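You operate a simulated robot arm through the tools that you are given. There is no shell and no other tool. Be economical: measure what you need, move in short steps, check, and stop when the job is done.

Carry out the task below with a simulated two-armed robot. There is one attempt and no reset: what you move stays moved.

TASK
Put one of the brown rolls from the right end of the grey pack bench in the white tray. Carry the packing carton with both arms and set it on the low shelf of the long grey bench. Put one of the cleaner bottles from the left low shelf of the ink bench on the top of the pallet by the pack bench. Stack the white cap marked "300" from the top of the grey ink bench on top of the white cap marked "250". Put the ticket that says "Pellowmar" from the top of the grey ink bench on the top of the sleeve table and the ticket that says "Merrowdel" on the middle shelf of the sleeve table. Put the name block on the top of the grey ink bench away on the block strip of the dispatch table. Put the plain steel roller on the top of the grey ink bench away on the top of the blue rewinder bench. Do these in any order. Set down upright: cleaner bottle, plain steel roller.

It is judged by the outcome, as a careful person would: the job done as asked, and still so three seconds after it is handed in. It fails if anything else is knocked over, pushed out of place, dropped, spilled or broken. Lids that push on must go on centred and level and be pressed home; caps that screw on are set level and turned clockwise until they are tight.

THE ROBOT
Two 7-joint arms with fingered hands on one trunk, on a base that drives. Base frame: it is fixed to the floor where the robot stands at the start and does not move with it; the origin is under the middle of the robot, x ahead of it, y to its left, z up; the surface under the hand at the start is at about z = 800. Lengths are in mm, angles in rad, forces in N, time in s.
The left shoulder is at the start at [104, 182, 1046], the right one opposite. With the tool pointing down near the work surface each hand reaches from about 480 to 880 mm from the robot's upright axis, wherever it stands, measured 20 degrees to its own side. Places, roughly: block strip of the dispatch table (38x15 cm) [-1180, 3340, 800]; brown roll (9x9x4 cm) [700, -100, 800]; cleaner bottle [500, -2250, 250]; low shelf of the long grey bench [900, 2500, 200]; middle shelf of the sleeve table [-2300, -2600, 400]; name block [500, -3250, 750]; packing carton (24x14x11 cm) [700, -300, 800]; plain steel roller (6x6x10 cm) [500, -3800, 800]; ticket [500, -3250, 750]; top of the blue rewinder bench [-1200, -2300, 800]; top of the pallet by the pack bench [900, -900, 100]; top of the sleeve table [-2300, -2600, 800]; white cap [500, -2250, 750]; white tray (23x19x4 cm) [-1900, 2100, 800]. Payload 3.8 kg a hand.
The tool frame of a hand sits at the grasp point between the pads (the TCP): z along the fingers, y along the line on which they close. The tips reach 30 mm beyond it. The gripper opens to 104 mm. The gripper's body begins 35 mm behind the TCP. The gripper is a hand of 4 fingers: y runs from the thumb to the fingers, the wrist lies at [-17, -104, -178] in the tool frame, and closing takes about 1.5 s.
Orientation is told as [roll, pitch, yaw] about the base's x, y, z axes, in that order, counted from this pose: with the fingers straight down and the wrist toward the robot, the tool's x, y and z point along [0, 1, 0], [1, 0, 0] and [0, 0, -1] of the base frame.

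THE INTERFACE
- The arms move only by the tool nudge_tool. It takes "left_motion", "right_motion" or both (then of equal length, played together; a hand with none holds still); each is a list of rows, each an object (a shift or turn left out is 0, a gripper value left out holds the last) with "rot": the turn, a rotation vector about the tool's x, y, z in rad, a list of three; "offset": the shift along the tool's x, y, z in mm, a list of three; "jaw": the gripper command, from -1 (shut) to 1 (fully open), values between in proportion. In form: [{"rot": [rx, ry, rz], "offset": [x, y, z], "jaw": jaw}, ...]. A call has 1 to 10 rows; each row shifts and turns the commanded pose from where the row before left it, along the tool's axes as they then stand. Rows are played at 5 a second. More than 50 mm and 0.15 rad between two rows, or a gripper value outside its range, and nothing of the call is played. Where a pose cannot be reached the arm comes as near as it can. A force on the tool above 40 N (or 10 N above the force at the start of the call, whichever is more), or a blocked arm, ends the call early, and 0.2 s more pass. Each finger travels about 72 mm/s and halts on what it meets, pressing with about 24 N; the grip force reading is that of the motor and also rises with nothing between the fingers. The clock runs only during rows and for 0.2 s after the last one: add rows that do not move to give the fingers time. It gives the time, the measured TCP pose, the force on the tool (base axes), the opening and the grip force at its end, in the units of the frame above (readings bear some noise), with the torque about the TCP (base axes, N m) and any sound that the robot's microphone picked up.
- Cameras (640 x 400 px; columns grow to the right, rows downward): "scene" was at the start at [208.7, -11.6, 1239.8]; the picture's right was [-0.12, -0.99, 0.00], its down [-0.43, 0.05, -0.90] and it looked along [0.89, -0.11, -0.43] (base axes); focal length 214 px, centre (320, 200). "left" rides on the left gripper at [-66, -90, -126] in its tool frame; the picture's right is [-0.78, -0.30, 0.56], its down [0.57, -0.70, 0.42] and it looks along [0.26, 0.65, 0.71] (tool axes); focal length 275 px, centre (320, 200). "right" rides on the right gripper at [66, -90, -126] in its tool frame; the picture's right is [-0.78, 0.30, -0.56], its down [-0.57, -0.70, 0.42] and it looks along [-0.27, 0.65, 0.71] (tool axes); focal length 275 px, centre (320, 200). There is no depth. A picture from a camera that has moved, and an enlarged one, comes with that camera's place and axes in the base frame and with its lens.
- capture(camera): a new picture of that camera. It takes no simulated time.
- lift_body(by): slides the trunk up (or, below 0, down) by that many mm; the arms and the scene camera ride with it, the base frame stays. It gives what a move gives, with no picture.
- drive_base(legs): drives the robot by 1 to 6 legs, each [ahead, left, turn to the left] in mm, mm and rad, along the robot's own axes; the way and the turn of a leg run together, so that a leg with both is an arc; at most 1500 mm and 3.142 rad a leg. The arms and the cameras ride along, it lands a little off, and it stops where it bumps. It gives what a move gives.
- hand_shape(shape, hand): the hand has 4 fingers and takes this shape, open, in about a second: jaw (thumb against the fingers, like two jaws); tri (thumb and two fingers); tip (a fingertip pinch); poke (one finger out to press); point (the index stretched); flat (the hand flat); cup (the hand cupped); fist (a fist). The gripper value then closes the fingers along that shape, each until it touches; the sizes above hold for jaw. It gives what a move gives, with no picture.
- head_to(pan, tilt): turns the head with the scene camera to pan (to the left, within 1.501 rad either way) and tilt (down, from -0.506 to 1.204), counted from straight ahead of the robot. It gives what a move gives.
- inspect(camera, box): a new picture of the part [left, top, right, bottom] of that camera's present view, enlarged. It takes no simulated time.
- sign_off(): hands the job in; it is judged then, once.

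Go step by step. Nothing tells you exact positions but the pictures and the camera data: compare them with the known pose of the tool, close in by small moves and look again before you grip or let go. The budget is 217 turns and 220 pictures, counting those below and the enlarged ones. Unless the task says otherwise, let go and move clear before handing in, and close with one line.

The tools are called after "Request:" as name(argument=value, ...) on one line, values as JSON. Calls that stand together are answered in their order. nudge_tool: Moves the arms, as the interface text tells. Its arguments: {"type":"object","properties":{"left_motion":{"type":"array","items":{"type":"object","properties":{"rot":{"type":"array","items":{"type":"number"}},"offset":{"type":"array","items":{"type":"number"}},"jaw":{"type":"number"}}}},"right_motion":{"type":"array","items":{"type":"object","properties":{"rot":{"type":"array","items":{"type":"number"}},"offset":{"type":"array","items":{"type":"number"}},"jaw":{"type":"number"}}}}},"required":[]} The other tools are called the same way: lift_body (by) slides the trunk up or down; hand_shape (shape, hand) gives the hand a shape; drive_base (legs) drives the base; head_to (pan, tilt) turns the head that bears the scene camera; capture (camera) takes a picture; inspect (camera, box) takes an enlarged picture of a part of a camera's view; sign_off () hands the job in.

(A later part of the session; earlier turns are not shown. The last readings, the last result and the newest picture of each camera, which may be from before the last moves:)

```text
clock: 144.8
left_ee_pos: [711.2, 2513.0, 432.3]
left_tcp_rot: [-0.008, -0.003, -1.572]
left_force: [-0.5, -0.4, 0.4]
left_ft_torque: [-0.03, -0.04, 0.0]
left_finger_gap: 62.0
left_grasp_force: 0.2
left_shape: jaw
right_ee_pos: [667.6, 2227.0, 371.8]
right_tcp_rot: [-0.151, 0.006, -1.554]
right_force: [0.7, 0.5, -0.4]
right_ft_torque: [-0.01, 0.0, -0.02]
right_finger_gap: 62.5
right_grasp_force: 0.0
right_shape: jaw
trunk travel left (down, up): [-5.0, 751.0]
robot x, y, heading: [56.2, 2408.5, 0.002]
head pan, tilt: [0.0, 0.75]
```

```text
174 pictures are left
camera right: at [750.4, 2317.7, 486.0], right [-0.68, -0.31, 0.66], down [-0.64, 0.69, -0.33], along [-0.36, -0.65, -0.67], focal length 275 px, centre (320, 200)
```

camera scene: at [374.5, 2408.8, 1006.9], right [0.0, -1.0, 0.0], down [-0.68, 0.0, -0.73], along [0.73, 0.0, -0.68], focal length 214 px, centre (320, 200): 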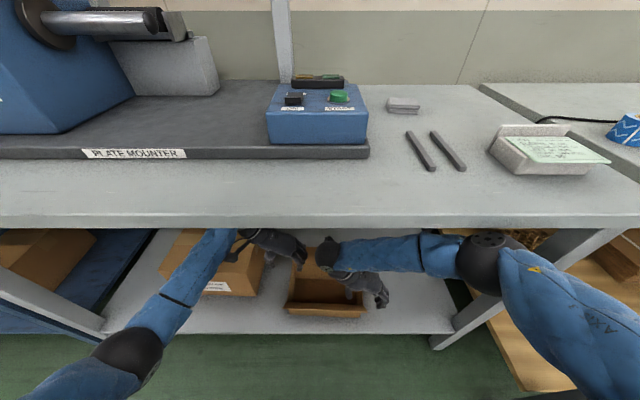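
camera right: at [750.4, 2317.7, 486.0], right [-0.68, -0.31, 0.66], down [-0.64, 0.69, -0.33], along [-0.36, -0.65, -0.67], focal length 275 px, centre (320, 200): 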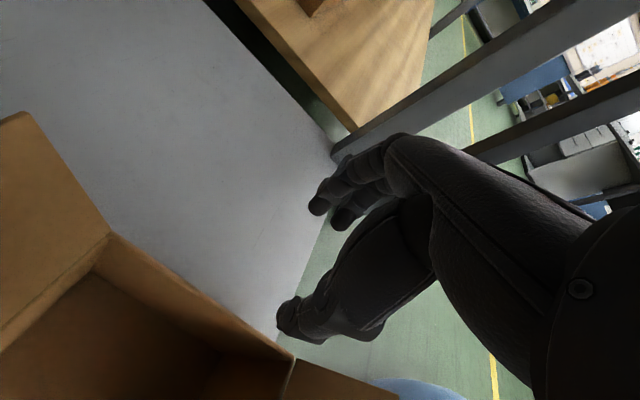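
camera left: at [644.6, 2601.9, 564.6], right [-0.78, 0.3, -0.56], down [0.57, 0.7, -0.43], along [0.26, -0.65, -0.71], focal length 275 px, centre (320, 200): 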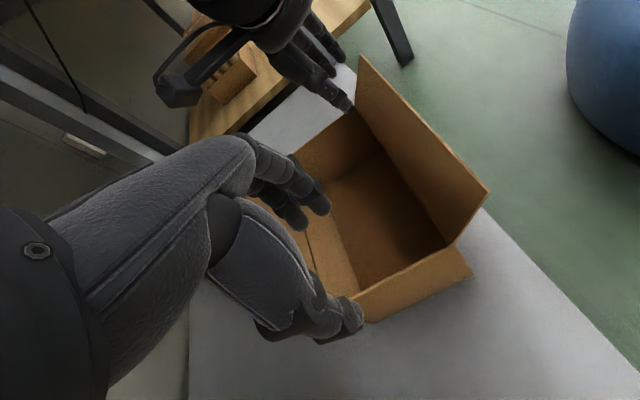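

Request:
nudge_tool(left_motion=[{"offset": [0, 0, -10]}, {"offset": [0, 0, -10]}, {"offset": [0, 0, -10]}, {}], right_motion=[{"offset": [0, 15, 0]}, {"offset": [0, 15, 0]}, {"offset": [0, 15, 0]}, {}])

Request:
drive_base(legs=[[-60, 0, 0]])

Request:
capture(camera="left")

Request:
capture(camera="scene")

```text
clock: 145.8
left_ee_pos: [712.9, 2512.7, 461.9]
left_tcp_rot: [-0.008, -0.001, -1.575]
left_force: [-0.7, -0.9, 0.3]
left_ft_torque: [0.01, 0.0, 0.01]
left_finger_gap: 62.4
left_grasp_force: 0.1
left_shape: jaw
right_ee_pos: [667.8, 2182.9, 368.9]
right_tcp_rot: [-0.152, 0.009, -1.551]
right_force: [0.1, 0.7, -0.5]
right_ft_torque: [0.01, 0.02, 0.01]
right_finger_gap: 62.3
right_grasp_force: 0.1
right_shape: jaw
trunk travel left (down, up): [-5.0, 751.0]
robot x, y, heading: [53.0, 2412.0, 0.001]
head pan, tilt: [0.0, 0.75]
```

```text
clock: 146.8
left_ee_pos: [650.0, 2509.8, 465.3]
left_tcp_rot: [0.0, -0.002, -1.576]
left_force: [0.3, -0.1, 0.1]
left_ft_torque: [-0.01, -0.02, 0.03]
left_finger_gap: 62.0
left_grasp_force: 0.0
left_shape: jaw
right_ee_pos: [614.4, 2175.1, 381.2]
right_tcp_rot: [-0.125, 0.005, -1.564]
right_force: [0.4, -0.7, 0.5]
right_ft_torque: [-0.02, 0.02, 0.04]
right_finger_gap: 62.1
right_grasp_force: 0.1
right_shape: jaw
trunk travel left (down, up): [-5.0, 751.0]
robot x, y, heading: [-4.0, 2406.7, -0.001]
head pan, tilt: [0.0, 0.75]
```

```text
173 pictures are left
camera left: at [583.2, 2601.0, 592.5], right [-0.78, 0.3, -0.56], down [0.57, 0.7, -0.43], along [0.26, -0.65, -0.71], focal length 275 px, centre (320, 200)
```

left: 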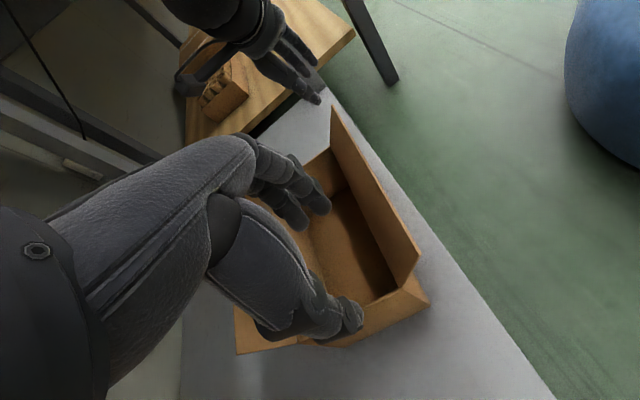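

```text
172 pictures are left
camera scene: at [311.7, 2408.5, 1006.0], right [0.0, -1.0, 0.0], down [-0.68, 0.0, -0.73], along [0.73, 0.0, -0.68], focal length 214 px, centre (320, 200)
```

scene: 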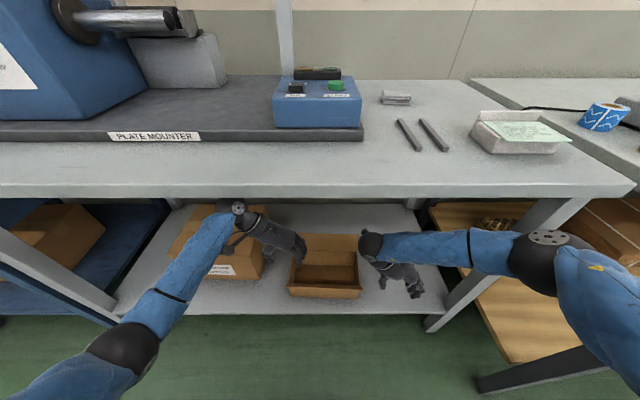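

Clear. Back out, look at the carton, and bring the arms up to a travel pose.

Request:
drive_base(legs=[[-550, 0, 0]])

Request:
capture(camera="scene")

Request:
lift_body(by=195)

Request:
nudge_tool(left_motion=[{"offset": [0, 0, -45]}, {"offset": [0, 0, -45]}, {"offset": [0, 0, -45]}, {"offset": [0, 0, -45]}, {"offset": [0, 0, -45]}, {"offset": [0, 0, -45]}, {"offset": [0, 0, -45]}, {"offset": [0, 0, -45]}, {"offset": [0, 0, -45]}, {"offset": [0, 0, -45]}], right_motion=[{"offset": [0, 0, -45]}, {"offset": [0, 0, -45]}, {"offset": [0, 0, -45]}, {"offset": [0, 0, -45]}, {"offset": [0, 0, -45]}, {"offset": [0, 0, -45]}, {"offset": [0, 0, -45]}, {"offset": [0, 0, -45]}, {"offset": [0, 0, -45]}, {"offset": [0, 0, -45]}])

Request:
nudge_tool(left_motion=[{"rot": [0, 0, -0.15]}, {"rot": [0, 0, -0.15]}, {"rot": [0, 0, -0.15]}, {"rot": [0, 0, -0.15]}, {"rot": [0, 0, -0.15]}, {"rot": [0, 0, -0.15]}, {"rot": [0, 0, -0.15]}, {"rot": [0, 0, -0.15]}, {"rot": [0, 0, -0.15]}, {"rot": [0, 0, -0.15]}], right_motion=[{"rot": [0, 0, -0.15]}, {"rot": [0, 0, -0.15]}, {"rot": [0, 0, -0.15]}, {"rot": [0, 0, -0.15]}, {"rot": [0, 0, -0.15]}, {"rot": [0, 0, -0.15]}, {"rot": [0, 0, -0.15]}, {"rot": [0, 0, -0.15]}, {"rot": [0, 0, -0.15]}, {"rot": [0, 0, -0.15]}])

```text
clock: 149.9
left_ee_pos: [101.8, 2512.6, 466.7]
left_tcp_rot: [-0.002, -0.001, -1.571]
left_force: [-0.2, 0.0, -0.1]
left_ft_torque: [-0.01, 0.02, 0.01]
left_finger_gap: 62.0
left_grasp_force: 0.1
left_shape: jaw
right_ee_pos: [67.4, 2177.4, 379.7]
right_tcp_rot: [-0.128, 0.005, -1.56]
right_force: [0.2, -0.6, -0.7]
right_ft_torque: [0.0, 0.02, 0.01]
right_finger_gap: 62.4
right_grasp_force: 0.0
right_shape: jaw
trunk travel left (down, up): [-5.0, 751.0]
robot x, y, heading: [-553.0, 2407.6, 0.007]
head pan, tilt: [0.0, 0.75]
```

```text
171 pictures are left
camera scene: at [-236.6, 2408.5, 1005.8], right [0.0, -1.0, 0.0], down [-0.68, 0.0, -0.73], along [0.73, 0.0, -0.68], focal length 214 px, centre (320, 200)
```

scene: 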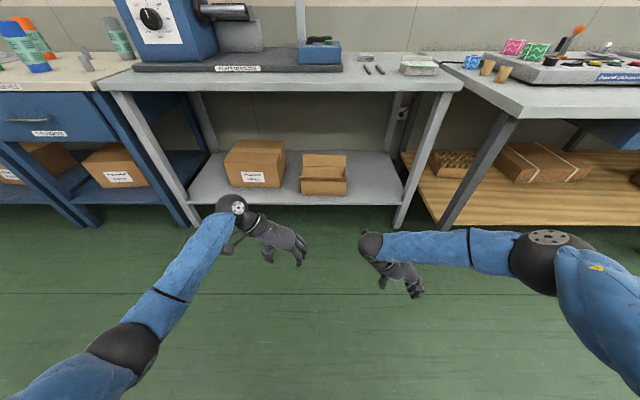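

```text
clock: 152.0
left_ee_pos: [100.9, 2512.4, 660.5]
left_tcp_rot: [-0.004, -0.001, -1.571]
left_force: [-0.8, -0.1, 0.1]
left_ft_torque: [-0.01, 0.01, -0.02]
left_finger_gap: 62.2
left_grasp_force: 0.1
left_shape: jaw
right_ee_pos: [66.7, 2176.8, 575.0]
right_tcp_rot: [-0.129, 0.005, -1.559]
right_force: [0.3, -0.6, 0.0]
right_ft_torque: [0.03, 0.02, 0.0]
right_finger_gap: 62.1
right_grasp_force: 0.0
right_shape: jaw
trunk travel left (down, up): [-200.0, 556.0]
robot x, y, heading: [-552.6, 2405.0, 0.001]
head pan, tilt: [0.0, 0.75]
```

```text
clock: 154.2
left_ee_pos: [100.7, 2511.2, 1112.0]
left_tcp_rot: [0.001, -0.001, -1.573]
left_force: [-0.6, 0.3, 0.3]
left_ft_torque: [0.01, -0.04, 0.02]
left_finger_gap: 62.2
left_grasp_force: 0.0
left_shape: jaw
right_ee_pos: [123.1, 2172.6, 1023.1]
right_tcp_rot: [-0.125, 0.009, -1.559]
right_force: [0.1, -0.1, 0.3]
right_ft_torque: [0.02, -0.02, 0.0]
right_finger_gap: 62.2
right_grasp_force: 0.0
right_shape: jaw
trunk travel left (down, up): [-200.0, 556.0]
robot x, y, heading: [-555.3, 2406.4, 0.004]
head pan, tilt: [0.0, 0.75]
```

```text
clock: 156.4
left_ee_pos: [102.3, 2513.2, 1110.9]
left_tcp_rot: [-0.002, 0.002, -0.07]
left_force: [0.0, -0.4, 0.1]
left_ft_torque: [0.02, 0.04, 0.0]
left_finger_gap: 62.6
left_grasp_force: 0.0
left_shape: jaw
right_ee_pos: [124.2, 2175.5, 1022.1]
right_tcp_rot: [-0.003, 0.126, -0.057]
right_force: [0.3, -0.3, 0.9]
right_ft_torque: [-0.01, -0.01, -0.03]
right_finger_gap: 62.2
right_grasp_force: 0.0
right_shape: jaw
trunk travel left (down, up): [-200.0, 556.0]
robot x, y, heading: [-555.8, 2405.2, 0.003]
head pan, tilt: [0.0, 0.75]
```

The carton is safely on the shelf. Retract the arms and drive to the ink bench.

Request:
nudge_tool(left_motion=[{"offset": [0, -40, -10]}, {"offset": [0, -40, -10]}, {"offset": [0, -40, -10]}, {"offset": [0, -40, -10]}, {"offset": [0, -30, 0]}, {}], right_motion=[{"rot": [-0.126, 0, 0], "offset": [0, -30, -20]}, {"offset": [-10, -40, -25]}, {"offset": [-10, -40, -25]}, {"offset": [-10, -40, -25]}, {"offset": [-10, -40, -25]}, {}])

Request:
drive_base(legs=[[200, -1400, 0], [0, -1400, 0], [0, -1400, 0], [0, -450, 0]])

Request:
head_to(pan=0.0, tilt=0.5)

Request:
capture(camera="scene")

```text
clock: 157.8
left_ee_pos: [-88.4, 2527.9, 1150.7]
left_tcp_rot: [-0.002, 0.004, -0.072]
left_force: [0.1, 0.5, 0.4]
left_ft_torque: [0.0, 0.03, -0.01]
left_finger_gap: 62.5
left_grasp_force: 0.0
left_shape: jaw
right_ee_pos: [-63.3, 2148.7, 1145.1]
right_tcp_rot: [-0.003, 0.002, -0.06]
right_force: [0.3, -0.8, 0.5]
right_ft_torque: [0.01, 0.04, -0.05]
right_finger_gap: 62.2
right_grasp_force: 0.1
right_shape: jaw
trunk travel left (down, up): [-200.0, 556.0]
robot x, y, heading: [-553.7, 2406.8, 0.001]
head pan, tilt: [0.0, 0.75]
```

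```text
clock: 180.3
left_ee_pos: [229.0, -2104.3, 1151.7]
left_tcp_rot: [0.001, 0.001, -0.049]
left_force: [0.0, 0.3, 0.3]
left_ft_torque: [0.01, -0.02, -0.01]
left_finger_gap: 62.2
left_grasp_force: 0.0
left_shape: jaw
right_ee_pos: [262.5, -2481.8, 1144.6]
right_tcp_rot: [-0.003, 0.002, -0.035]
right_force: [-0.2, -0.2, -0.1]
right_ft_torque: [-0.01, -0.01, -0.01]
right_finger_gap: 62.3
right_grasp_force: 0.0
right_shape: jaw
trunk travel left (down, up): [-200.0, 556.0]
robot x, y, heading: [-233.4, -2232.5, 0.022]
head pan, tilt: [0.0, 0.75]
```

```text
clock: 181.1
left_ee_pos: [230.0, -2102.3, 1151.7]
left_tcp_rot: [-0.001, 0.001, -0.047]
left_force: [0.0, -0.7, 0.0]
left_ft_torque: [0.02, 0.01, 0.02]
left_finger_gap: 62.4
left_grasp_force: 0.0
left_shape: jaw
right_ee_pos: [261.6, -2482.3, 1145.4]
right_tcp_rot: [-0.004, 0.0, -0.034]
right_force: [0.9, -0.7, -0.7]
right_ft_torque: [-0.02, -0.03, 0.0]
right_finger_gap: 62.4
right_grasp_force: 0.0
right_shape: jaw
trunk travel left (down, up): [-200.0, 556.0]
robot x, y, heading: [-234.7, -2235.1, 0.027]
head pan, tilt: [0.0, 0.499]
```

```text
170 pictures are left
camera scene: at [-25.6, -2228.9, 1235.0], right [0.03, -1.0, 0.0], down [-0.48, -0.01, -0.88], along [0.88, 0.03, -0.48], focal length 214 px, centre (320, 200)
```

scene: 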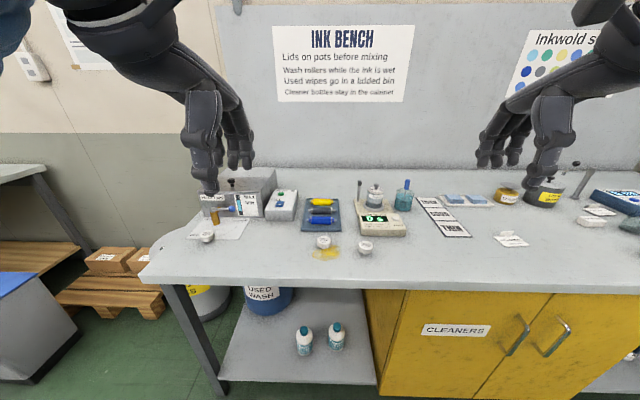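

Bottles are on the low shelf at about (442,−2138) and (470,−2280), caps on the top. I'll zoom in on the markings.

Request:
inspect(camera="scene", box=[180, 170, 420, 290])

Request:
inspect(camera="scene", box=[400, 170, 640, 290])

Request:
inspect(camera="scene", box=[0, 220, 240, 400])

Request:
inspect(camera="scene", box=[220, 280, 420, 400])

```text
2.67 times, centred on (300, 230) of scene
camera zoom: at [-25.6, -2228.9, 1235.0], right [0.03, -1.0, 0.0], down [-0.48, -0.01, -0.88], along [0.88, 0.03, -0.48], focal length 572 px, centre (373, 120)
```

zoom: 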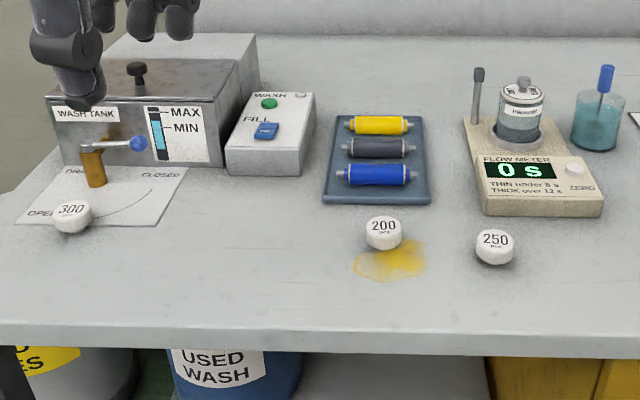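

```text
2.67 times, centred on (520, 230) of scene
camera zoom: at [-25.6, -2228.9, 1235.0], right [0.03, -1.0, 0.0], down [-0.48, -0.01, -0.88], along [0.88, 0.03, -0.48], focal length 572 px, centre (-213, 120)
```

zoom: 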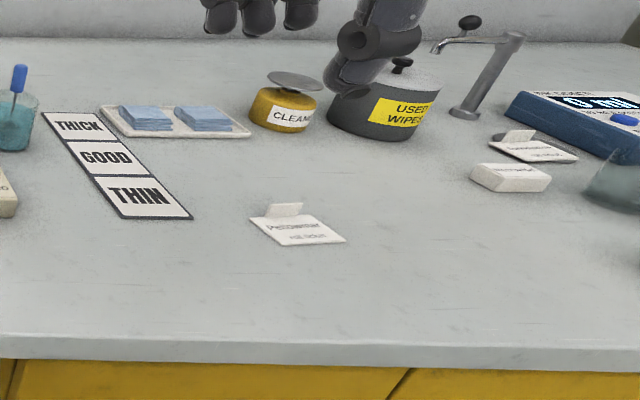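

```text
2.22 times, centred on (120, 310) of scene
camera zoom: at [-25.6, -2228.9, 1235.0], right [0.03, -1.0, 0.0], down [-0.48, -0.01, -0.88], along [0.88, 0.03, -0.48], focal length 477 px, centre (764, -44)
```

zoom: 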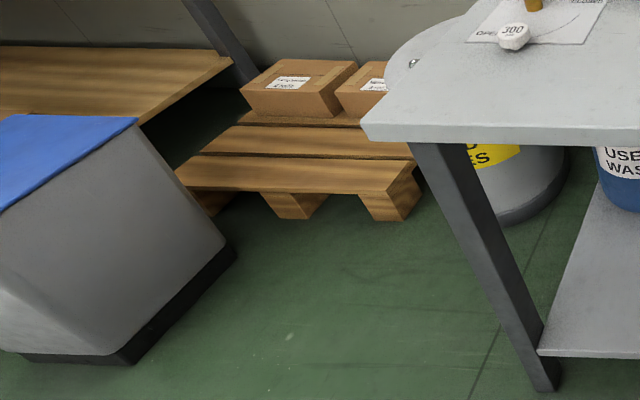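

```text
3.20 times, centred on (320, 340) of scene
camera zoom: at [-25.6, -2228.9, 1235.0], right [0.03, -1.0, 0.0], down [-0.48, -0.01, -0.88], along [0.88, 0.03, -0.48], focal length 686 px, centre (320, -248)
```

zoom: 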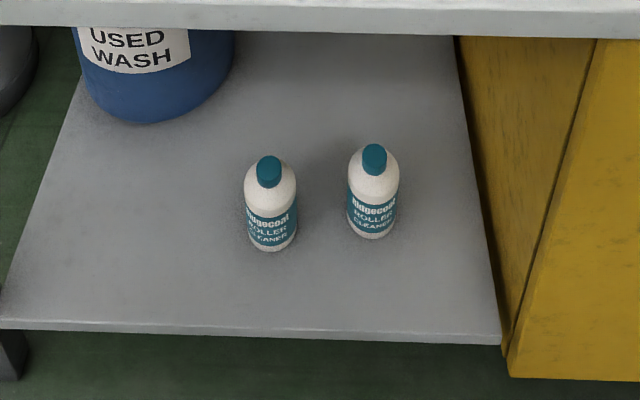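

300 cap ≈(553,−1820), 250 cap ≈(515,−2357). I'll move to pick up the 300 cap with the left hand.

Request:
drive_base(legs=[[184, 285, -0.027]])

Request:
nudge_tool(left_motion=[{"rot": [0, 0, -0.05], "offset": [0, 40, 20], "jaw": 0.6}, {"offset": [0, 40, 30]}, {"offset": [0, 20, 40]}, {"offset": [0, 0, 40]}, {"offset": [0, 0, 40]}, {"offset": [0, 0, 40]}, {"offset": [0, 0, 30]}, {}])

Request:
capture(camera="left")

Request:
capture(camera="scene")

```text
clock: 183.3
left_ee_pos: [414.7, -1827.7, 1150.3]
left_tcp_rot: [0.0, 0.001, -0.076]
left_force: [-0.5, 0.4, -0.2]
left_ft_torque: [-0.02, 0.03, 0.02]
left_finger_gap: 62.2
left_grasp_force: 0.0
left_shape: jaw
right_ee_pos: [438.0, -2206.9, 1144.7]
right_tcp_rot: [-0.002, 0.001, -0.067]
right_force: [0.1, 0.8, 0.5]
right_ft_torque: [0.0, 0.04, -0.01]
right_finger_gap: 62.2
right_grasp_force: 0.1
right_shape: jaw
trunk travel left (down, up): [-200.0, 556.0]
robot x, y, heading: [-51.4, -1948.7, -0.001]
head pan, tilt: [0.0, 0.499]
```

```text
clock: 185.1
left_ee_pos: [514.9, -1835.7, 913.3]
left_tcp_rot: [-0.002, 0.002, -0.029]
left_force: [0.0, 0.5, -0.1]
left_ft_torque: [0.01, 0.03, 0.02]
left_finger_gap: 82.9
left_grasp_force: 0.0
left_shape: jaw
right_ee_pos: [437.3, -2206.8, 1145.8]
right_tcp_rot: [-0.003, 0.0, -0.067]
right_force: [-0.7, -1.1, 0.2]
right_ft_torque: [0.02, -0.02, 0.04]
right_finger_gap: 62.4
right_grasp_force: 0.1
right_shape: jaw
trunk travel left (down, up): [-200.0, 556.0]
robot x, y, heading: [-50.7, -1943.0, -0.003]
head pan, tilt: [0.0, 0.499]
```

```text
165 pictures are left
camera left: at [422.1, -1899.3, 1039.9], right [-0.32, -0.77, -0.56], down [-0.69, 0.59, -0.42], along [0.65, 0.25, -0.72], focal length 275 px, centre (320, 200)
```

left: 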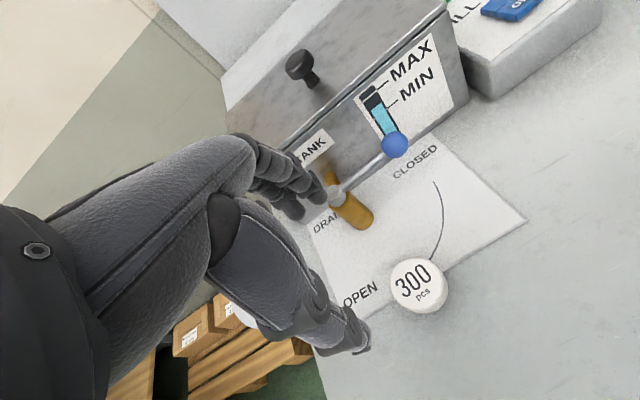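

```text
164 pictures are left
camera scene: at [156.6, -1945.9, 1235.2], right [0.0, -1.0, 0.0], down [-0.48, 0.0, -0.88], along [0.88, 0.0, -0.48], focal length 214 px, centre (320, 200)
```

scene: 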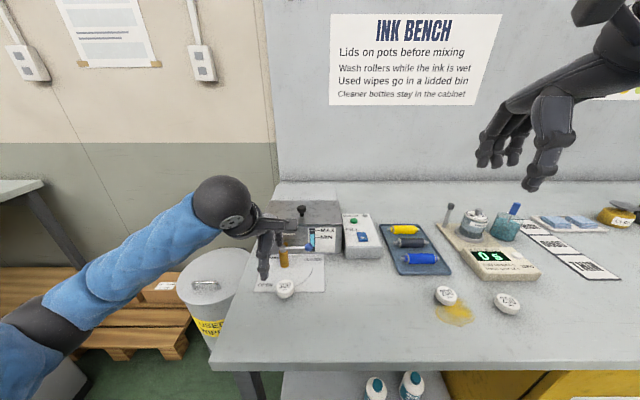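

Request:
nudge_tool(left_motion=[{"offset": [-22, -3, 20]}, {"offset": [0, 0, 30]}, {"offset": [0, 0, 30]}, {}])

Request:
capture(camera="left")

Request:
inspect(camera="scene", box=[220, 220, 360, 320])

```text
clock: 186.1
left_ee_pos: [505.4, -1855.3, 837.1]
left_tcp_rot: [-0.004, -0.008, -0.025]
left_force: [-28.1, 12.5, 23.5]
left_ft_torque: [-0.03, -1.92, 0.98]
left_finger_gap: 80.0
left_grasp_force: 0.0
left_shape: jaw
right_ee_pos: [433.1, -2205.0, 1148.9]
right_tcp_rot: [-0.003, -0.005, -0.066]
right_force: [-0.3, -0.4, 0.3]
right_ft_torque: [0.0, 0.0, -0.02]
right_finger_gap: 62.3
right_grasp_force: 0.1
right_shape: jaw
trunk travel left (down, up): [-200.0, 556.0]
robot x, y, heading: [-50.4, -1945.2, -0.001]
head pan, tilt: [0.0, 0.499]
```

```text
163 pictures are left
camera left: at [412.0, -1918.4, 963.1], right [-0.31, -0.77, -0.56], down [-0.68, 0.59, -0.43], along [0.66, 0.25, -0.71], focal length 275 px, centre (320, 200)
```

left: 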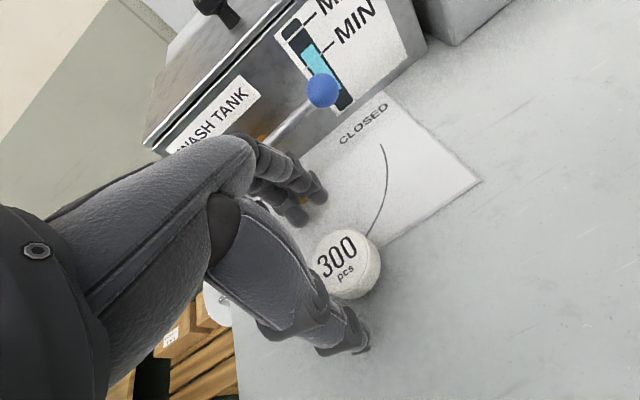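

```text
4.00 times, centred on (290, 270) of scene
camera zoom: at [151.0, -1944.6, 1236.5], right [0.0, -1.0, 0.0], down [-0.47, 0.0, -0.88], along [0.88, 0.0, -0.47], focal length 858 px, centre (440, -80)
```

zoom: 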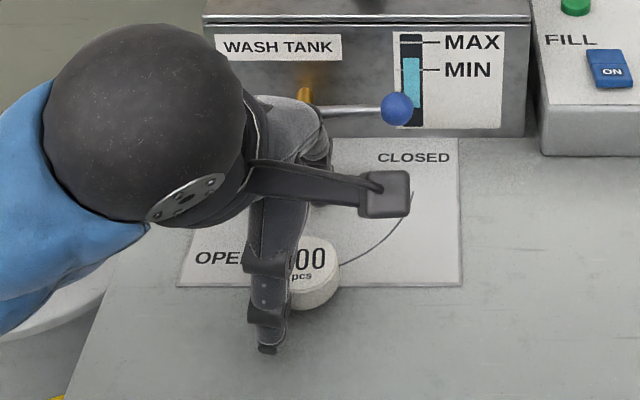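

The finger backs touch the tank valve; I'll back straight up right away.

Request:
nudge_tool(left_motion=[{"offset": [0, -5, -15]}, {"offset": [0, -10, -25]}, {"offset": [0, 0, -30]}, {}])

Request:
capture(camera="left")

Request:
inspect(camera="scene", box=[220, 200, 360, 320])

```text
clock: 187.1
left_ee_pos: [495.7, -1856.0, 902.3]
left_tcp_rot: [-0.002, 0.001, -0.028]
left_force: [1.0, -0.6, -0.2]
left_ft_torque: [0.02, 0.01, 0.0]
left_finger_gap: 83.0
left_grasp_force: 0.0
left_shape: jaw
right_ee_pos: [438.0, -2205.8, 1144.9]
right_tcp_rot: [-0.003, 0.0, -0.069]
right_force: [-0.3, 0.2, 0.7]
right_ft_torque: [0.01, 0.01, -0.05]
right_finger_gap: 62.3
right_grasp_force: 0.1
right_shape: jaw
trunk travel left (down, up): [-200.0, 556.0]
robot x, y, heading: [-51.0, -1946.3, -0.003]
head pan, tilt: [0.0, 0.499]
```

```text
161 pictures are left
camera left: at [402.9, -1918.9, 1029.1], right [-0.32, -0.77, -0.56], down [-0.69, 0.59, -0.42], along [0.65, 0.25, -0.72], focal length 275 px, centre (320, 200)
```

left: 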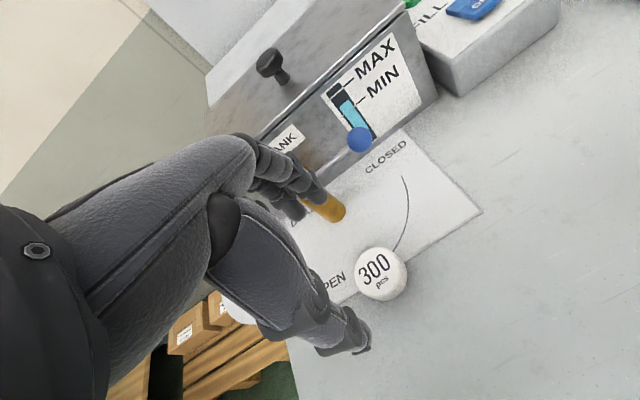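

```text
3.33 times, centred on (290, 260) of scene
camera zoom: at [156.9, -1945.9, 1235.0], right [0.0, -1.0, 0.0], down [-0.48, 0.0, -0.88], along [0.88, 0.0, -0.48], focal length 715 px, centre (420, 0)
```

zoom: 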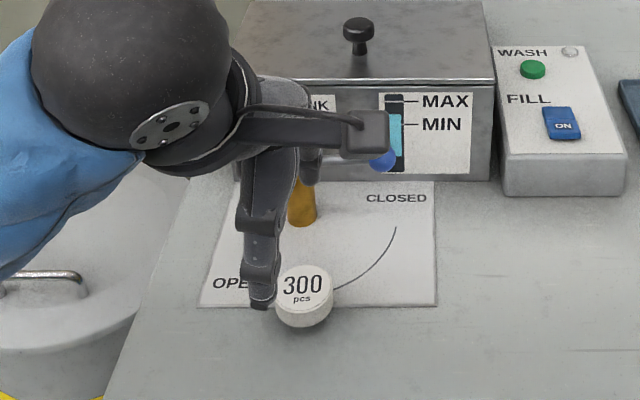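

Triangulating both cameras puts the bench top at z≈800 and the cap at (497,−1865). I'll turn the hand so the fingers avoid the valve.

Request:
nudge_tool(left_motion=[{"offset": [0, 0, -20], "jaw": 0.4}, {"rot": [0, 0, 0.15]}, {"rot": [0, 0, 0.15]}, {"rot": [0, 0, 0.15]}, {"rot": [0, 0, 0.15]}, {"rot": [0, 0, 0.15]}, {"rot": [0, 0, 0.15]}, {"rot": [0, 0, 0.15]}, {"rot": [0, 0, 0.15]}, {"rot": [0, 0, 0.15]}])

Request:
capture(camera="left")

```text
clock: 189.3
left_ee_pos: [495.8, -1854.4, 921.0]
left_tcp_rot: [-0.002, 0.001, -1.38]
left_force: [-0.1, -0.6, -0.1]
left_ft_torque: [-0.02, -0.03, 0.04]
left_finger_gap: 73.2
left_grasp_force: 0.0
left_shape: jaw
right_ee_pos: [436.6, -2205.7, 1145.8]
right_tcp_rot: [-0.001, 0.001, -0.067]
right_force: [0.7, 0.3, -0.1]
right_ft_torque: [-0.01, -0.03, -0.02]
right_finger_gap: 62.2
right_grasp_force: 0.1
right_shape: jaw
trunk travel left (down, up): [-200.0, 556.0]
robot x, y, heading: [-51.2, -1945.4, -0.001]
head pan, tilt: [0.0, 0.499]
```

```text
159 pictures are left
camera left: at [413.2, -1778.9, 1047.8], right [-0.82, 0.14, -0.56], down [0.43, 0.8, -0.43], along [0.38, -0.59, -0.71], focal length 275 px, centre (320, 200)
```

left: 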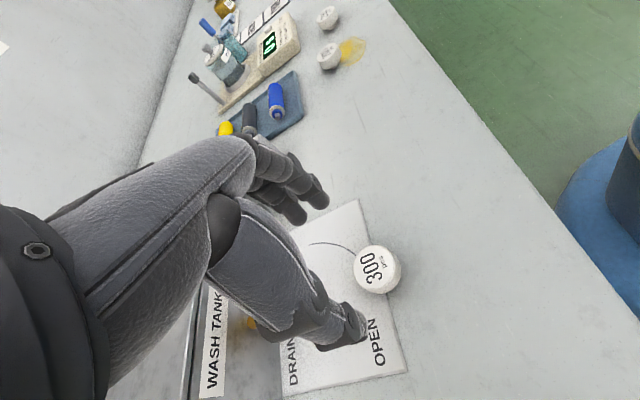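

Request:
nudge_tool(left_motion=[{"offset": [-5, 11, 20]}, {"offset": [0, 0, 30]}, {"offset": [0, 0, 20]}, {}])

Request:
capture(camera="left")

```text
clock: 190.3
left_ee_pos: [493.3, -1866.1, 849.2]
left_tcp_rot: [-0.002, 0.0, -1.378]
left_force: [0.3, -0.2, -0.3]
left_ft_torque: [0.01, -0.02, 0.01]
left_finger_gap: 73.2
left_grasp_force: 0.0
left_shape: jaw
right_ee_pos: [437.9, -2207.0, 1145.6]
right_tcp_rot: [-0.003, 0.002, -0.066]
right_force: [0.8, -0.3, -0.3]
right_ft_torque: [-0.04, -0.01, 0.0]
right_finger_gap: 62.3
right_grasp_force: 0.0
right_shape: jaw
trunk travel left (down, up): [-200.0, 556.0]
robot x, y, heading: [-51.8, -1944.7, -0.002]
head pan, tilt: [0.0, 0.499]
```

```text
158 pictures are left
camera left: at [410.0, -1792.4, 976.6], right [-0.82, 0.14, -0.56], down [0.43, 0.8, -0.43], along [0.38, -0.59, -0.71], focal length 275 px, centre (320, 200)
```

left: 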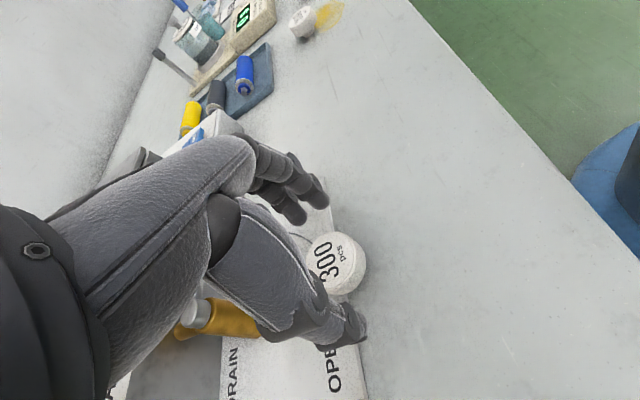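

Request:
nudge_tool(left_motion=[{"offset": [0, 0, 8]}, {"offset": [0, 0, 7]}, {"jaw": -1}, {}, {}, {}, {}, {}, {}])

Request:
capture(camera="left")

```text
clock: 192.3
left_ee_pos: [492.9, -1866.9, 834.3]
left_tcp_rot: [0.0, 0.001, -1.377]
left_force: [0.0, 0.2, -0.5]
left_ft_torque: [-0.02, -0.03, 0.0]
left_finger_gap: 32.1
left_grasp_force: 24.0
left_shape: jaw
right_ee_pos: [437.9, -2206.8, 1144.8]
right_tcp_rot: [-0.005, 0.001, -0.064]
right_force: [0.0, -0.6, 0.1]
right_ft_torque: [0.0, -0.02, 0.01]
right_finger_gap: 61.9
right_grasp_force: 0.1
right_shape: jaw
trunk travel left (down, up): [-200.0, 556.0]
robot x, y, heading: [-52.7, -1946.0, -0.002]
head pan, tilt: [0.0, 0.499]
```

```text
157 pictures are left
camera left: at [409.4, -1791.8, 961.7], right [-0.82, 0.14, -0.56], down [0.43, 0.8, -0.43], along [0.38, -0.59, -0.71], focal length 275 px, centre (320, 200)
```

left: 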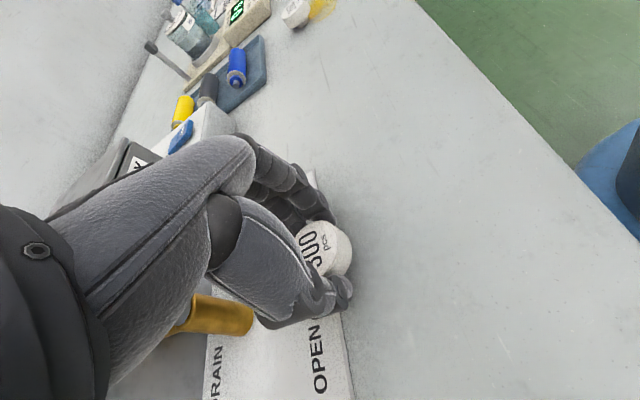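

Request:
nudge_tool(left_motion=[{"offset": [0, 0, -15]}, {"offset": [0, 0, -30]}, {"offset": [0, 0, -40]}, {"offset": [0, 0, -40]}, {}])

Request:
capture(camera="left")

Request:
inspect(camera="scene", box=[200, 180, 360, 300])

```text
clock: 193.5
left_ee_pos: [492.7, -1865.4, 960.1]
left_tcp_rot: [-0.004, 0.0, -1.379]
left_force: [-0.3, 0.5, -0.2]
left_ft_torque: [0.0, -0.01, 0.0]
left_finger_gap: 31.8
left_grasp_force: 24.1
left_shape: jaw
right_ee_pos: [437.8, -2206.5, 1145.1]
right_tcp_rot: [-0.004, 0.0, -0.065]
right_force: [1.1, -0.1, 1.0]
right_ft_torque: [-0.02, 0.02, -0.01]
right_finger_gap: 62.3
right_grasp_force: 0.0
right_shape: jaw
trunk travel left (down, up): [-200.0, 556.0]
robot x, y, heading: [-51.6, -1945.3, 0.003]
head pan, tilt: [0.0, 0.499]
```

```text
156 pictures are left
camera left: at [410.3, -1789.3, 1086.8], right [-0.82, 0.14, -0.55], down [0.43, 0.8, -0.43], along [0.38, -0.59, -0.71], focal length 275 px, centre (320, 200)
```

left: 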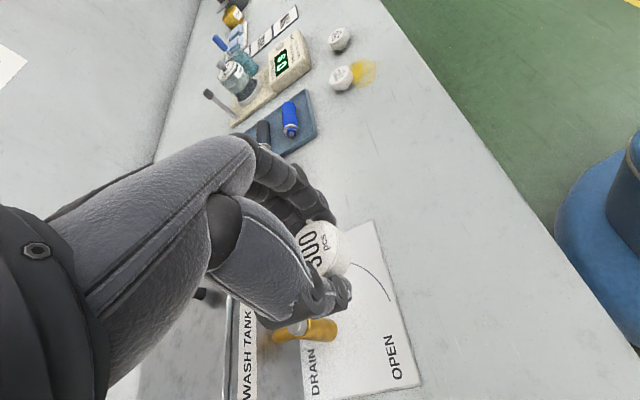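

```text
3.33 times, centred on (280, 240) of scene
camera zoom: at [156.9, -1945.7, 1235.0], right [0.0, -1.0, 0.0], down [-0.48, 0.0, -0.88], along [0.88, 0.0, -0.48], focal length 715 px, centre (453, 67)
```

zoom: 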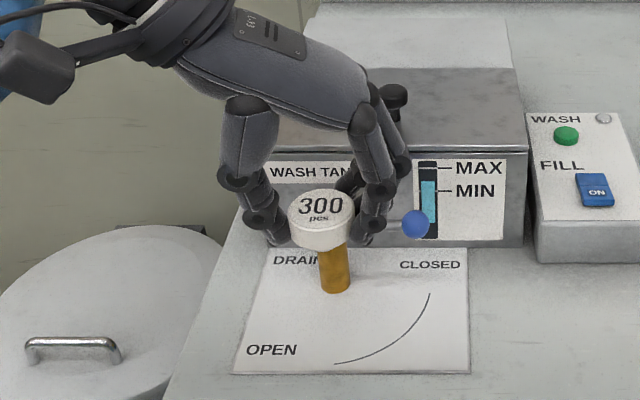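

Cap 300 is held level. Move along to the 250 cap.

Request:
drive_base(legs=[[-40, -478, 0]])

Request:
capture(camera="left")

Request:
capture(camera="scene")

```text
clock: 196.4
left_ee_pos: [451.3, -2348.3, 960.1]
left_tcp_rot: [-0.002, -0.001, -1.382]
left_force: [0.1, 0.0, 0.0]
left_ft_torque: [0.01, -0.04, -0.01]
left_finger_gap: 32.2
left_grasp_force: 24.3
left_shape: jaw
right_ee_pos: [394.6, -2689.1, 1144.7]
right_tcp_rot: [-0.003, 0.0, -0.071]
right_force: [-0.7, 0.0, -0.5]
right_ft_torque: [0.0, 0.01, -0.03]
right_finger_gap: 62.3
right_grasp_force: 0.1
right_shape: jaw
trunk travel left (down, up): [-200.0, 556.0]
robot x, y, heading: [-95.8, -2423.9, -0.006]
head pan, tilt: [0.0, 0.499]
```

```text
154 pictures are left
camera left: at [368.9, -2271.7, 1086.8], right [-0.82, 0.14, -0.56], down [0.43, 0.8, -0.43], along [0.38, -0.59, -0.71], focal length 275 px, centre (320, 200)
```

left: 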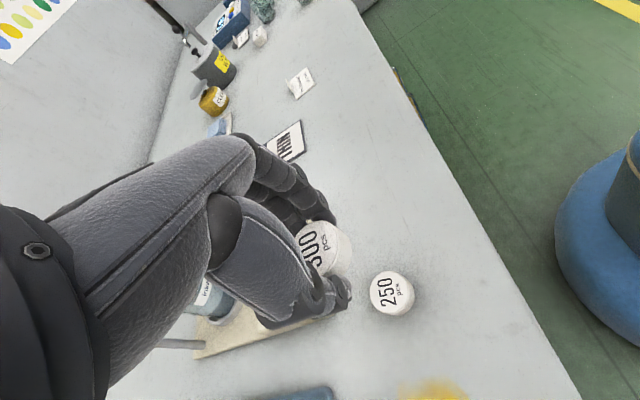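

```text
153 pictures are left
camera scene: at [114.7, -2427.2, 1235.1], right [-0.01, -1.0, 0.0], down [-0.48, 0.0, -0.88], along [0.88, -0.01, -0.48], focal length 214 px, centre (320, 200)
```

scene: 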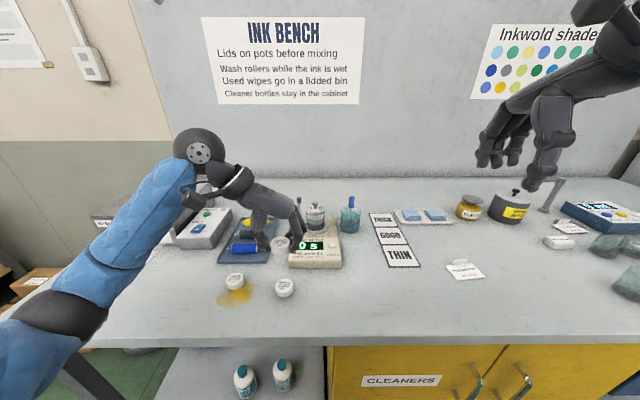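

Request:
inspect(camera="left", box=[270, 200, 430, 330])

```text
3.08 times, centred on (350, 265) of left
camera zoom: at [368.9, -2271.7, 1086.8], right [-0.82, 0.14, -0.56], down [0.43, 0.8, -0.43], along [0.38, -0.59, -0.71], focal length 847 px, centre (228, 0)
```

zoom: 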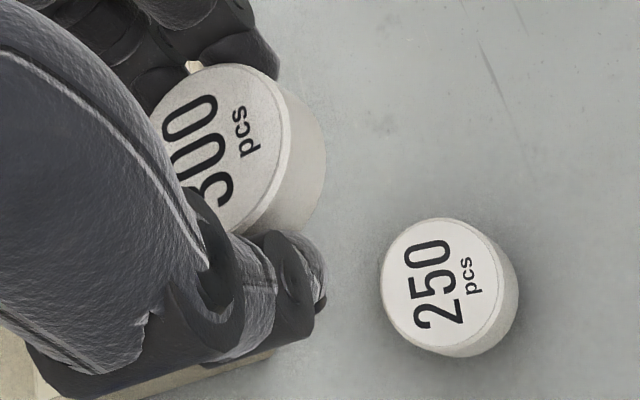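

Request:
nudge_tool(left_motion=[{"offset": [-1.5, -2.8, 20]}, {"offset": [0, 0, 30]}, {"offset": [0, 0, 22]}, {}])

Request:
inspect(camera="left", box=[270, 200, 430, 330])

Request:
inspect(camera="scene", box=[210, 210, 350, 310])

```text
clock: 197.4
left_ee_pos: [450.0, -2343.7, 887.6]
left_tcp_rot: [-0.002, 0.001, -1.383]
left_force: [0.0, -0.4, -0.5]
left_ft_torque: [-0.02, 0.01, -0.03]
left_finger_gap: 32.1
left_grasp_force: 24.1
left_shape: jaw
right_ee_pos: [394.7, -2688.1, 1145.0]
right_tcp_rot: [-0.004, -0.001, -0.071]
right_force: [0.2, -0.4, -1.0]
right_ft_torque: [-0.02, 0.01, 0.01]
right_finger_gap: 62.3
right_grasp_force: 0.0
right_shape: jaw
trunk travel left (down, up): [-200.0, 556.0]
robot x, y, heading: [-96.4, -2422.7, -0.007]
head pan, tilt: [0.0, 0.499]
```

```text
3.08 times, centred on (350, 265) of left
camera zoom: at [367.4, -2267.8, 1014.0], right [-0.82, 0.14, -0.56], down [0.43, 0.8, -0.43], along [0.38, -0.59, -0.71], focal length 847 px, centre (228, 0)
```

zoom: 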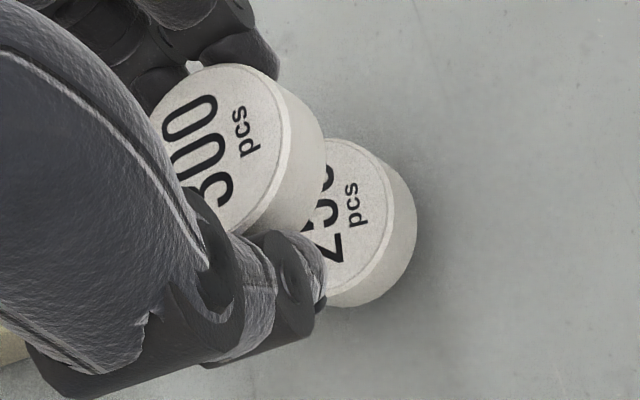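

```text
4.00 times, centred on (280, 260) of scene
camera zoom: at [114.7, -2426.6, 1235.1], right [-0.01, -1.0, 0.0], down [-0.48, 0.0, -0.88], along [0.88, -0.01, -0.48], focal length 858 px, centre (480, -40)
```

zoom: 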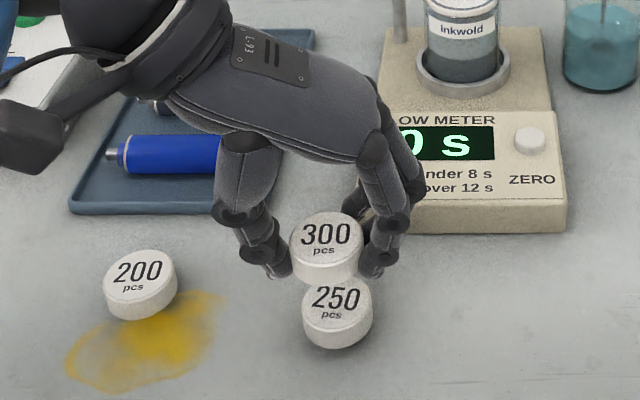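

Request:
nudge_tool(left_motion=[{"offset": [3.1, 2.4, 0]}, {"offset": [0, 0, 15]}, {}])

Request:
inspect(camera="scene", box=[210, 210, 350, 310])

Request:
inspect(camera="left", box=[270, 200, 430, 330])

```text
clock: 198.2
left_ee_pos: [452.3, -2347.3, 872.5]
left_tcp_rot: [-0.001, 0.0, -1.383]
left_force: [-0.2, 0.0, 0.6]
left_ft_torque: [0.0, 0.01, -0.02]
left_finger_gap: 32.3
left_grasp_force: 24.1
left_shape: jaw
right_ee_pos: [394.1, -2688.4, 1144.8]
right_tcp_rot: [-0.003, -0.001, -0.07]
right_force: [0.3, 0.0, 0.9]
right_ft_torque: [0.01, 0.02, 0.01]
right_finger_gap: 62.4
right_grasp_force: 0.0
right_shape: jaw
trunk travel left (down, up): [-200.0, 556.0]
robot x, y, heading: [-98.7, -2426.7, -0.006]
head pan, tilt: [0.0, 0.499]
```

```text
4.00 times, centred on (280, 260) of scene
camera zoom: at [114.7, -2426.6, 1235.1], right [-0.01, -1.0, 0.0], down [-0.48, 0.0, -0.88], along [0.88, -0.01, -0.48], focal length 858 px, centre (480, -40)
```

zoom: 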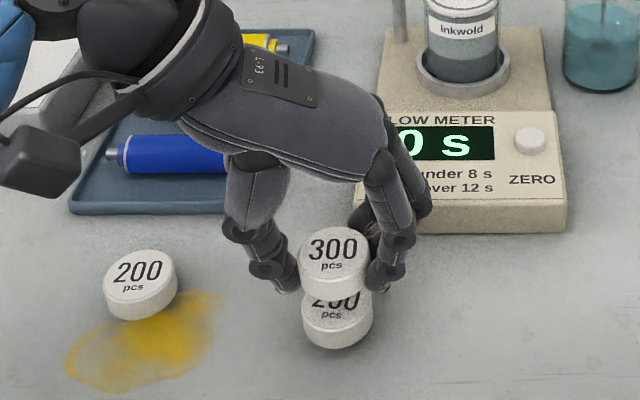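

```text
3.08 times, centred on (350, 265) of left
camera zoom: at [369.5, -2270.4, 1000.0], right [-0.82, 0.14, -0.56], down [0.43, 0.8, -0.43], along [0.38, -0.59, -0.71], focal length 847 px, centre (228, 0)
```

zoom: 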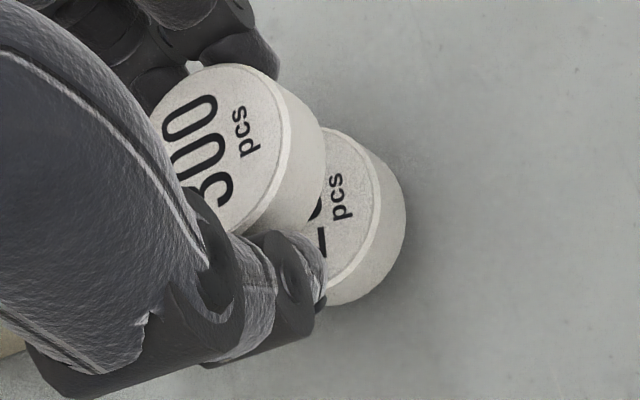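

Aligned. Lower gently until contact.

Request:
nudge_tool(left_motion=[{"offset": [0, 0, 4]}, {"offset": [0, 0, 4]}, {}])

Request:
inspect(camera="scene", box=[240, 230, 320, 290])

```text
clock: 199.0
left_ee_pos: [453.2, -2345.2, 866.4]
left_tcp_rot: [-0.004, 0.001, -1.384]
left_force: [0.1, 0.6, 0.7]
left_ft_torque: [-0.02, -0.01, -0.01]
left_finger_gap: 32.1
left_grasp_force: 23.9
left_shape: jaw
right_ee_pos: [394.1, -2688.3, 1144.8]
right_tcp_rot: [-0.005, 0.0, -0.07]
right_force: [-0.3, 0.1, 0.5]
right_ft_torque: [0.0, 0.0, 0.02]
right_finger_gap: 62.5
right_grasp_force: 0.1
right_shape: jaw
trunk travel left (down, up): [-200.0, 556.0]
robot x, y, heading: [-96.6, -2425.5, -0.003]
head pan, tilt: [0.0, 0.499]
```

```text
6.67 times, centred on (280, 260) of scene
camera zoom: at [114.8, -2426.6, 1235.1], right [-0.01, -1.0, 0.0], down [-0.48, 0.0, -0.88], along [0.88, -0.01, -0.48], focal length 1430 px, centre (587, -200)
```

zoom: 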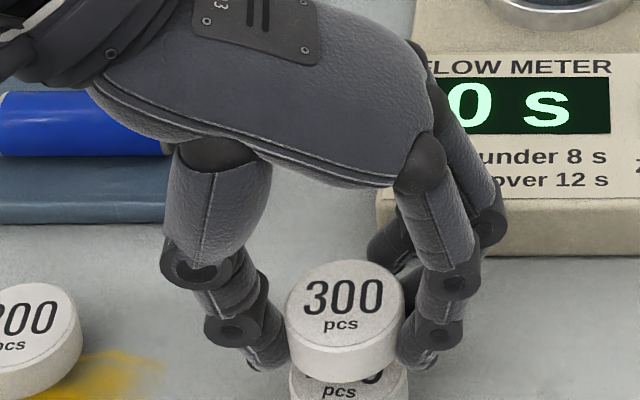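

Request:
nudge_tool(left_motion=[{"offset": [0, 0, 3]}, {"offset": [0, 0, 2]}, {}])

Request:
nudge_tool(left_motion=[{"offset": [0, 0, 2]}, {"offset": [0, 0, 1]}, {}])

Request:
inspect(camera="scene", box=[240, 240, 320, 300])

```text
clock: 199.8
left_ee_pos: [453.5, -2345.0, 860.2]
left_tcp_rot: [-0.002, -0.001, -1.382]
left_force: [0.1, 0.2, 1.1]
left_ft_torque: [-0.01, -0.02, -0.04]
left_finger_gap: 32.2
left_grasp_force: 23.7
left_shape: jaw
right_ee_pos: [395.5, -2689.3, 1145.9]
right_tcp_rot: [-0.003, -0.002, -0.07]
right_force: [-0.1, 0.3, 0.2]
right_ft_torque: [-0.01, 0.02, -0.02]
right_finger_gap: 62.1
right_grasp_force: 0.0
right_shape: jaw
trunk travel left (down, up): [-200.0, 556.0]
robot x, y, heading: [-93.8, -2424.3, 0.001]
head pan, tilt: [0.0, 0.499]
```

```text
clock: 200.6
left_ee_pos: [452.0, -2346.8, 859.9]
left_tcp_rot: [0.001, -0.004, -1.383]
left_force: [2.4, 1.3, 17.5]
left_ft_torque: [-0.06, -0.09, 0.04]
left_finger_gap: 32.7
left_grasp_force: 23.5
left_shape: jaw
right_ee_pos: [394.4, -2689.7, 1146.4]
right_tcp_rot: [-0.002, 0.0, -0.071]
right_force: [-0.1, -0.3, -0.4]
right_ft_torque: [0.02, -0.01, -0.03]
right_finger_gap: 62.4
right_grasp_force: 0.1
right_shape: jaw
trunk travel left (down, up): [-200.0, 556.0]
robot x, y, heading: [-93.8, -2422.0, -0.003]
head pan, tilt: [0.0, 0.499]
```

```text
6.67 times, centred on (280, 270) of scene
camera zoom: at [113.5, -2426.6, 1235.5], right [-0.01, -1.0, 0.0], down [-0.48, 0.0, -0.88], along [0.88, -0.01, -0.48], focal length 1430 px, centre (587, -267)
```

zoom: 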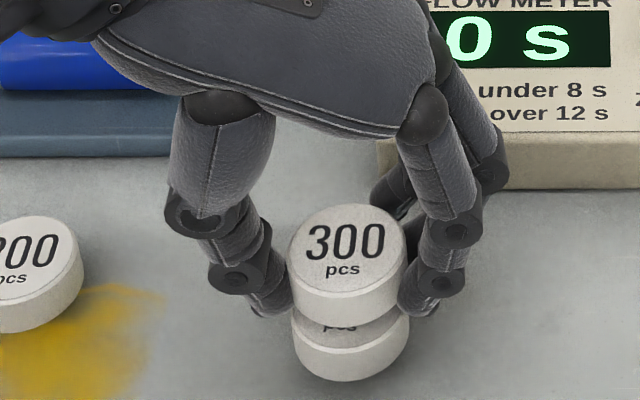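

The fingertips reach below the held cap and touch the 250 cap first. I'll set the 300 cap down beside it and regrip it higher, by the tips.

Request:
nudge_tool(left_motion=[{"offset": [0, 0, -10]}, {"offset": [0, 0, -25]}, {"offset": [-14, 30, 0]}, {"offset": [-14, 35, 0]}, {"offset": [-5, 30, 0]}, {"offset": [0, 0, 20]}, {"offset": [0, 0, 20]}, {"offset": [0, 0, 10]}, {}])

Request:
nudge_tool(left_motion=[{"offset": [0, 0, 3]}, {"offset": [0, 0, 3]}, {}])

Request:
inspect(camera="scene", box=[230, 230, 350, 310])

```text
clock: 202.6
left_ee_pos: [439.7, -2442.4, 842.3]
left_tcp_rot: [-0.002, 0.001, -1.381]
left_force: [-0.7, 0.1, 0.3]
left_ft_torque: [0.0, 0.03, 0.02]
left_finger_gap: 32.6
left_grasp_force: 23.8
left_shape: jaw
right_ee_pos: [393.5, -2688.1, 1145.7]
right_tcp_rot: [-0.004, -0.001, -0.069]
right_force: [0.1, 0.0, 0.0]
right_ft_torque: [0.0, 0.0, 0.0]
right_finger_gap: 62.4
right_grasp_force: 0.0
right_shape: jaw
trunk travel left (down, up): [-200.0, 556.0]
robot x, y, heading: [-96.2, -2422.0, -0.012]
head pan, tilt: [0.0, 0.499]
```

```text
clock: 203.4
left_ee_pos: [437.6, -2444.8, 836.5]
left_tcp_rot: [0.0, 0.002, -1.382]
left_force: [-0.2, 0.1, -0.3]
left_ft_torque: [0.0, 0.02, 0.01]
left_finger_gap: 32.4
left_grasp_force: 24.1
left_shape: jaw
right_ee_pos: [393.4, -2688.5, 1145.6]
right_tcp_rot: [-0.004, -0.001, -0.07]
right_force: [0.7, 0.0, -0.4]
right_ft_torque: [-0.01, -0.02, -0.01]
right_finger_gap: 62.2
right_grasp_force: 0.1
right_shape: jaw
trunk travel left (down, up): [-200.0, 556.0]
robot x, y, heading: [-93.5, -2424.4, -0.004]
head pan, tilt: [0.0, 0.499]
```

```text
5.00 times, centred on (290, 270) of scene
camera zoom: at [114.8, -2426.6, 1235.1], right [-0.01, -1.0, 0.0], down [-0.48, 0.0, -0.88], along [0.88, -0.01, -0.48], focal length 1072 px, centre (470, -150)
```

zoom: 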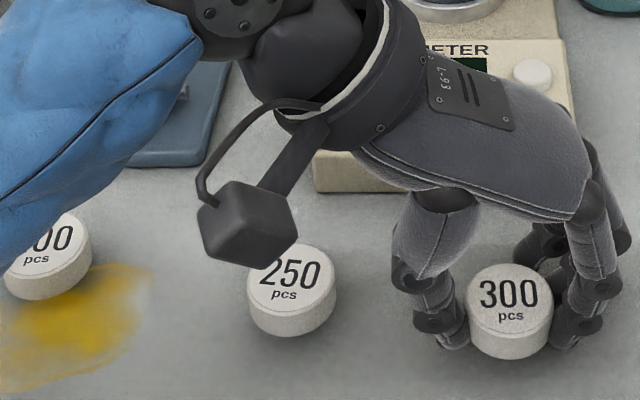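

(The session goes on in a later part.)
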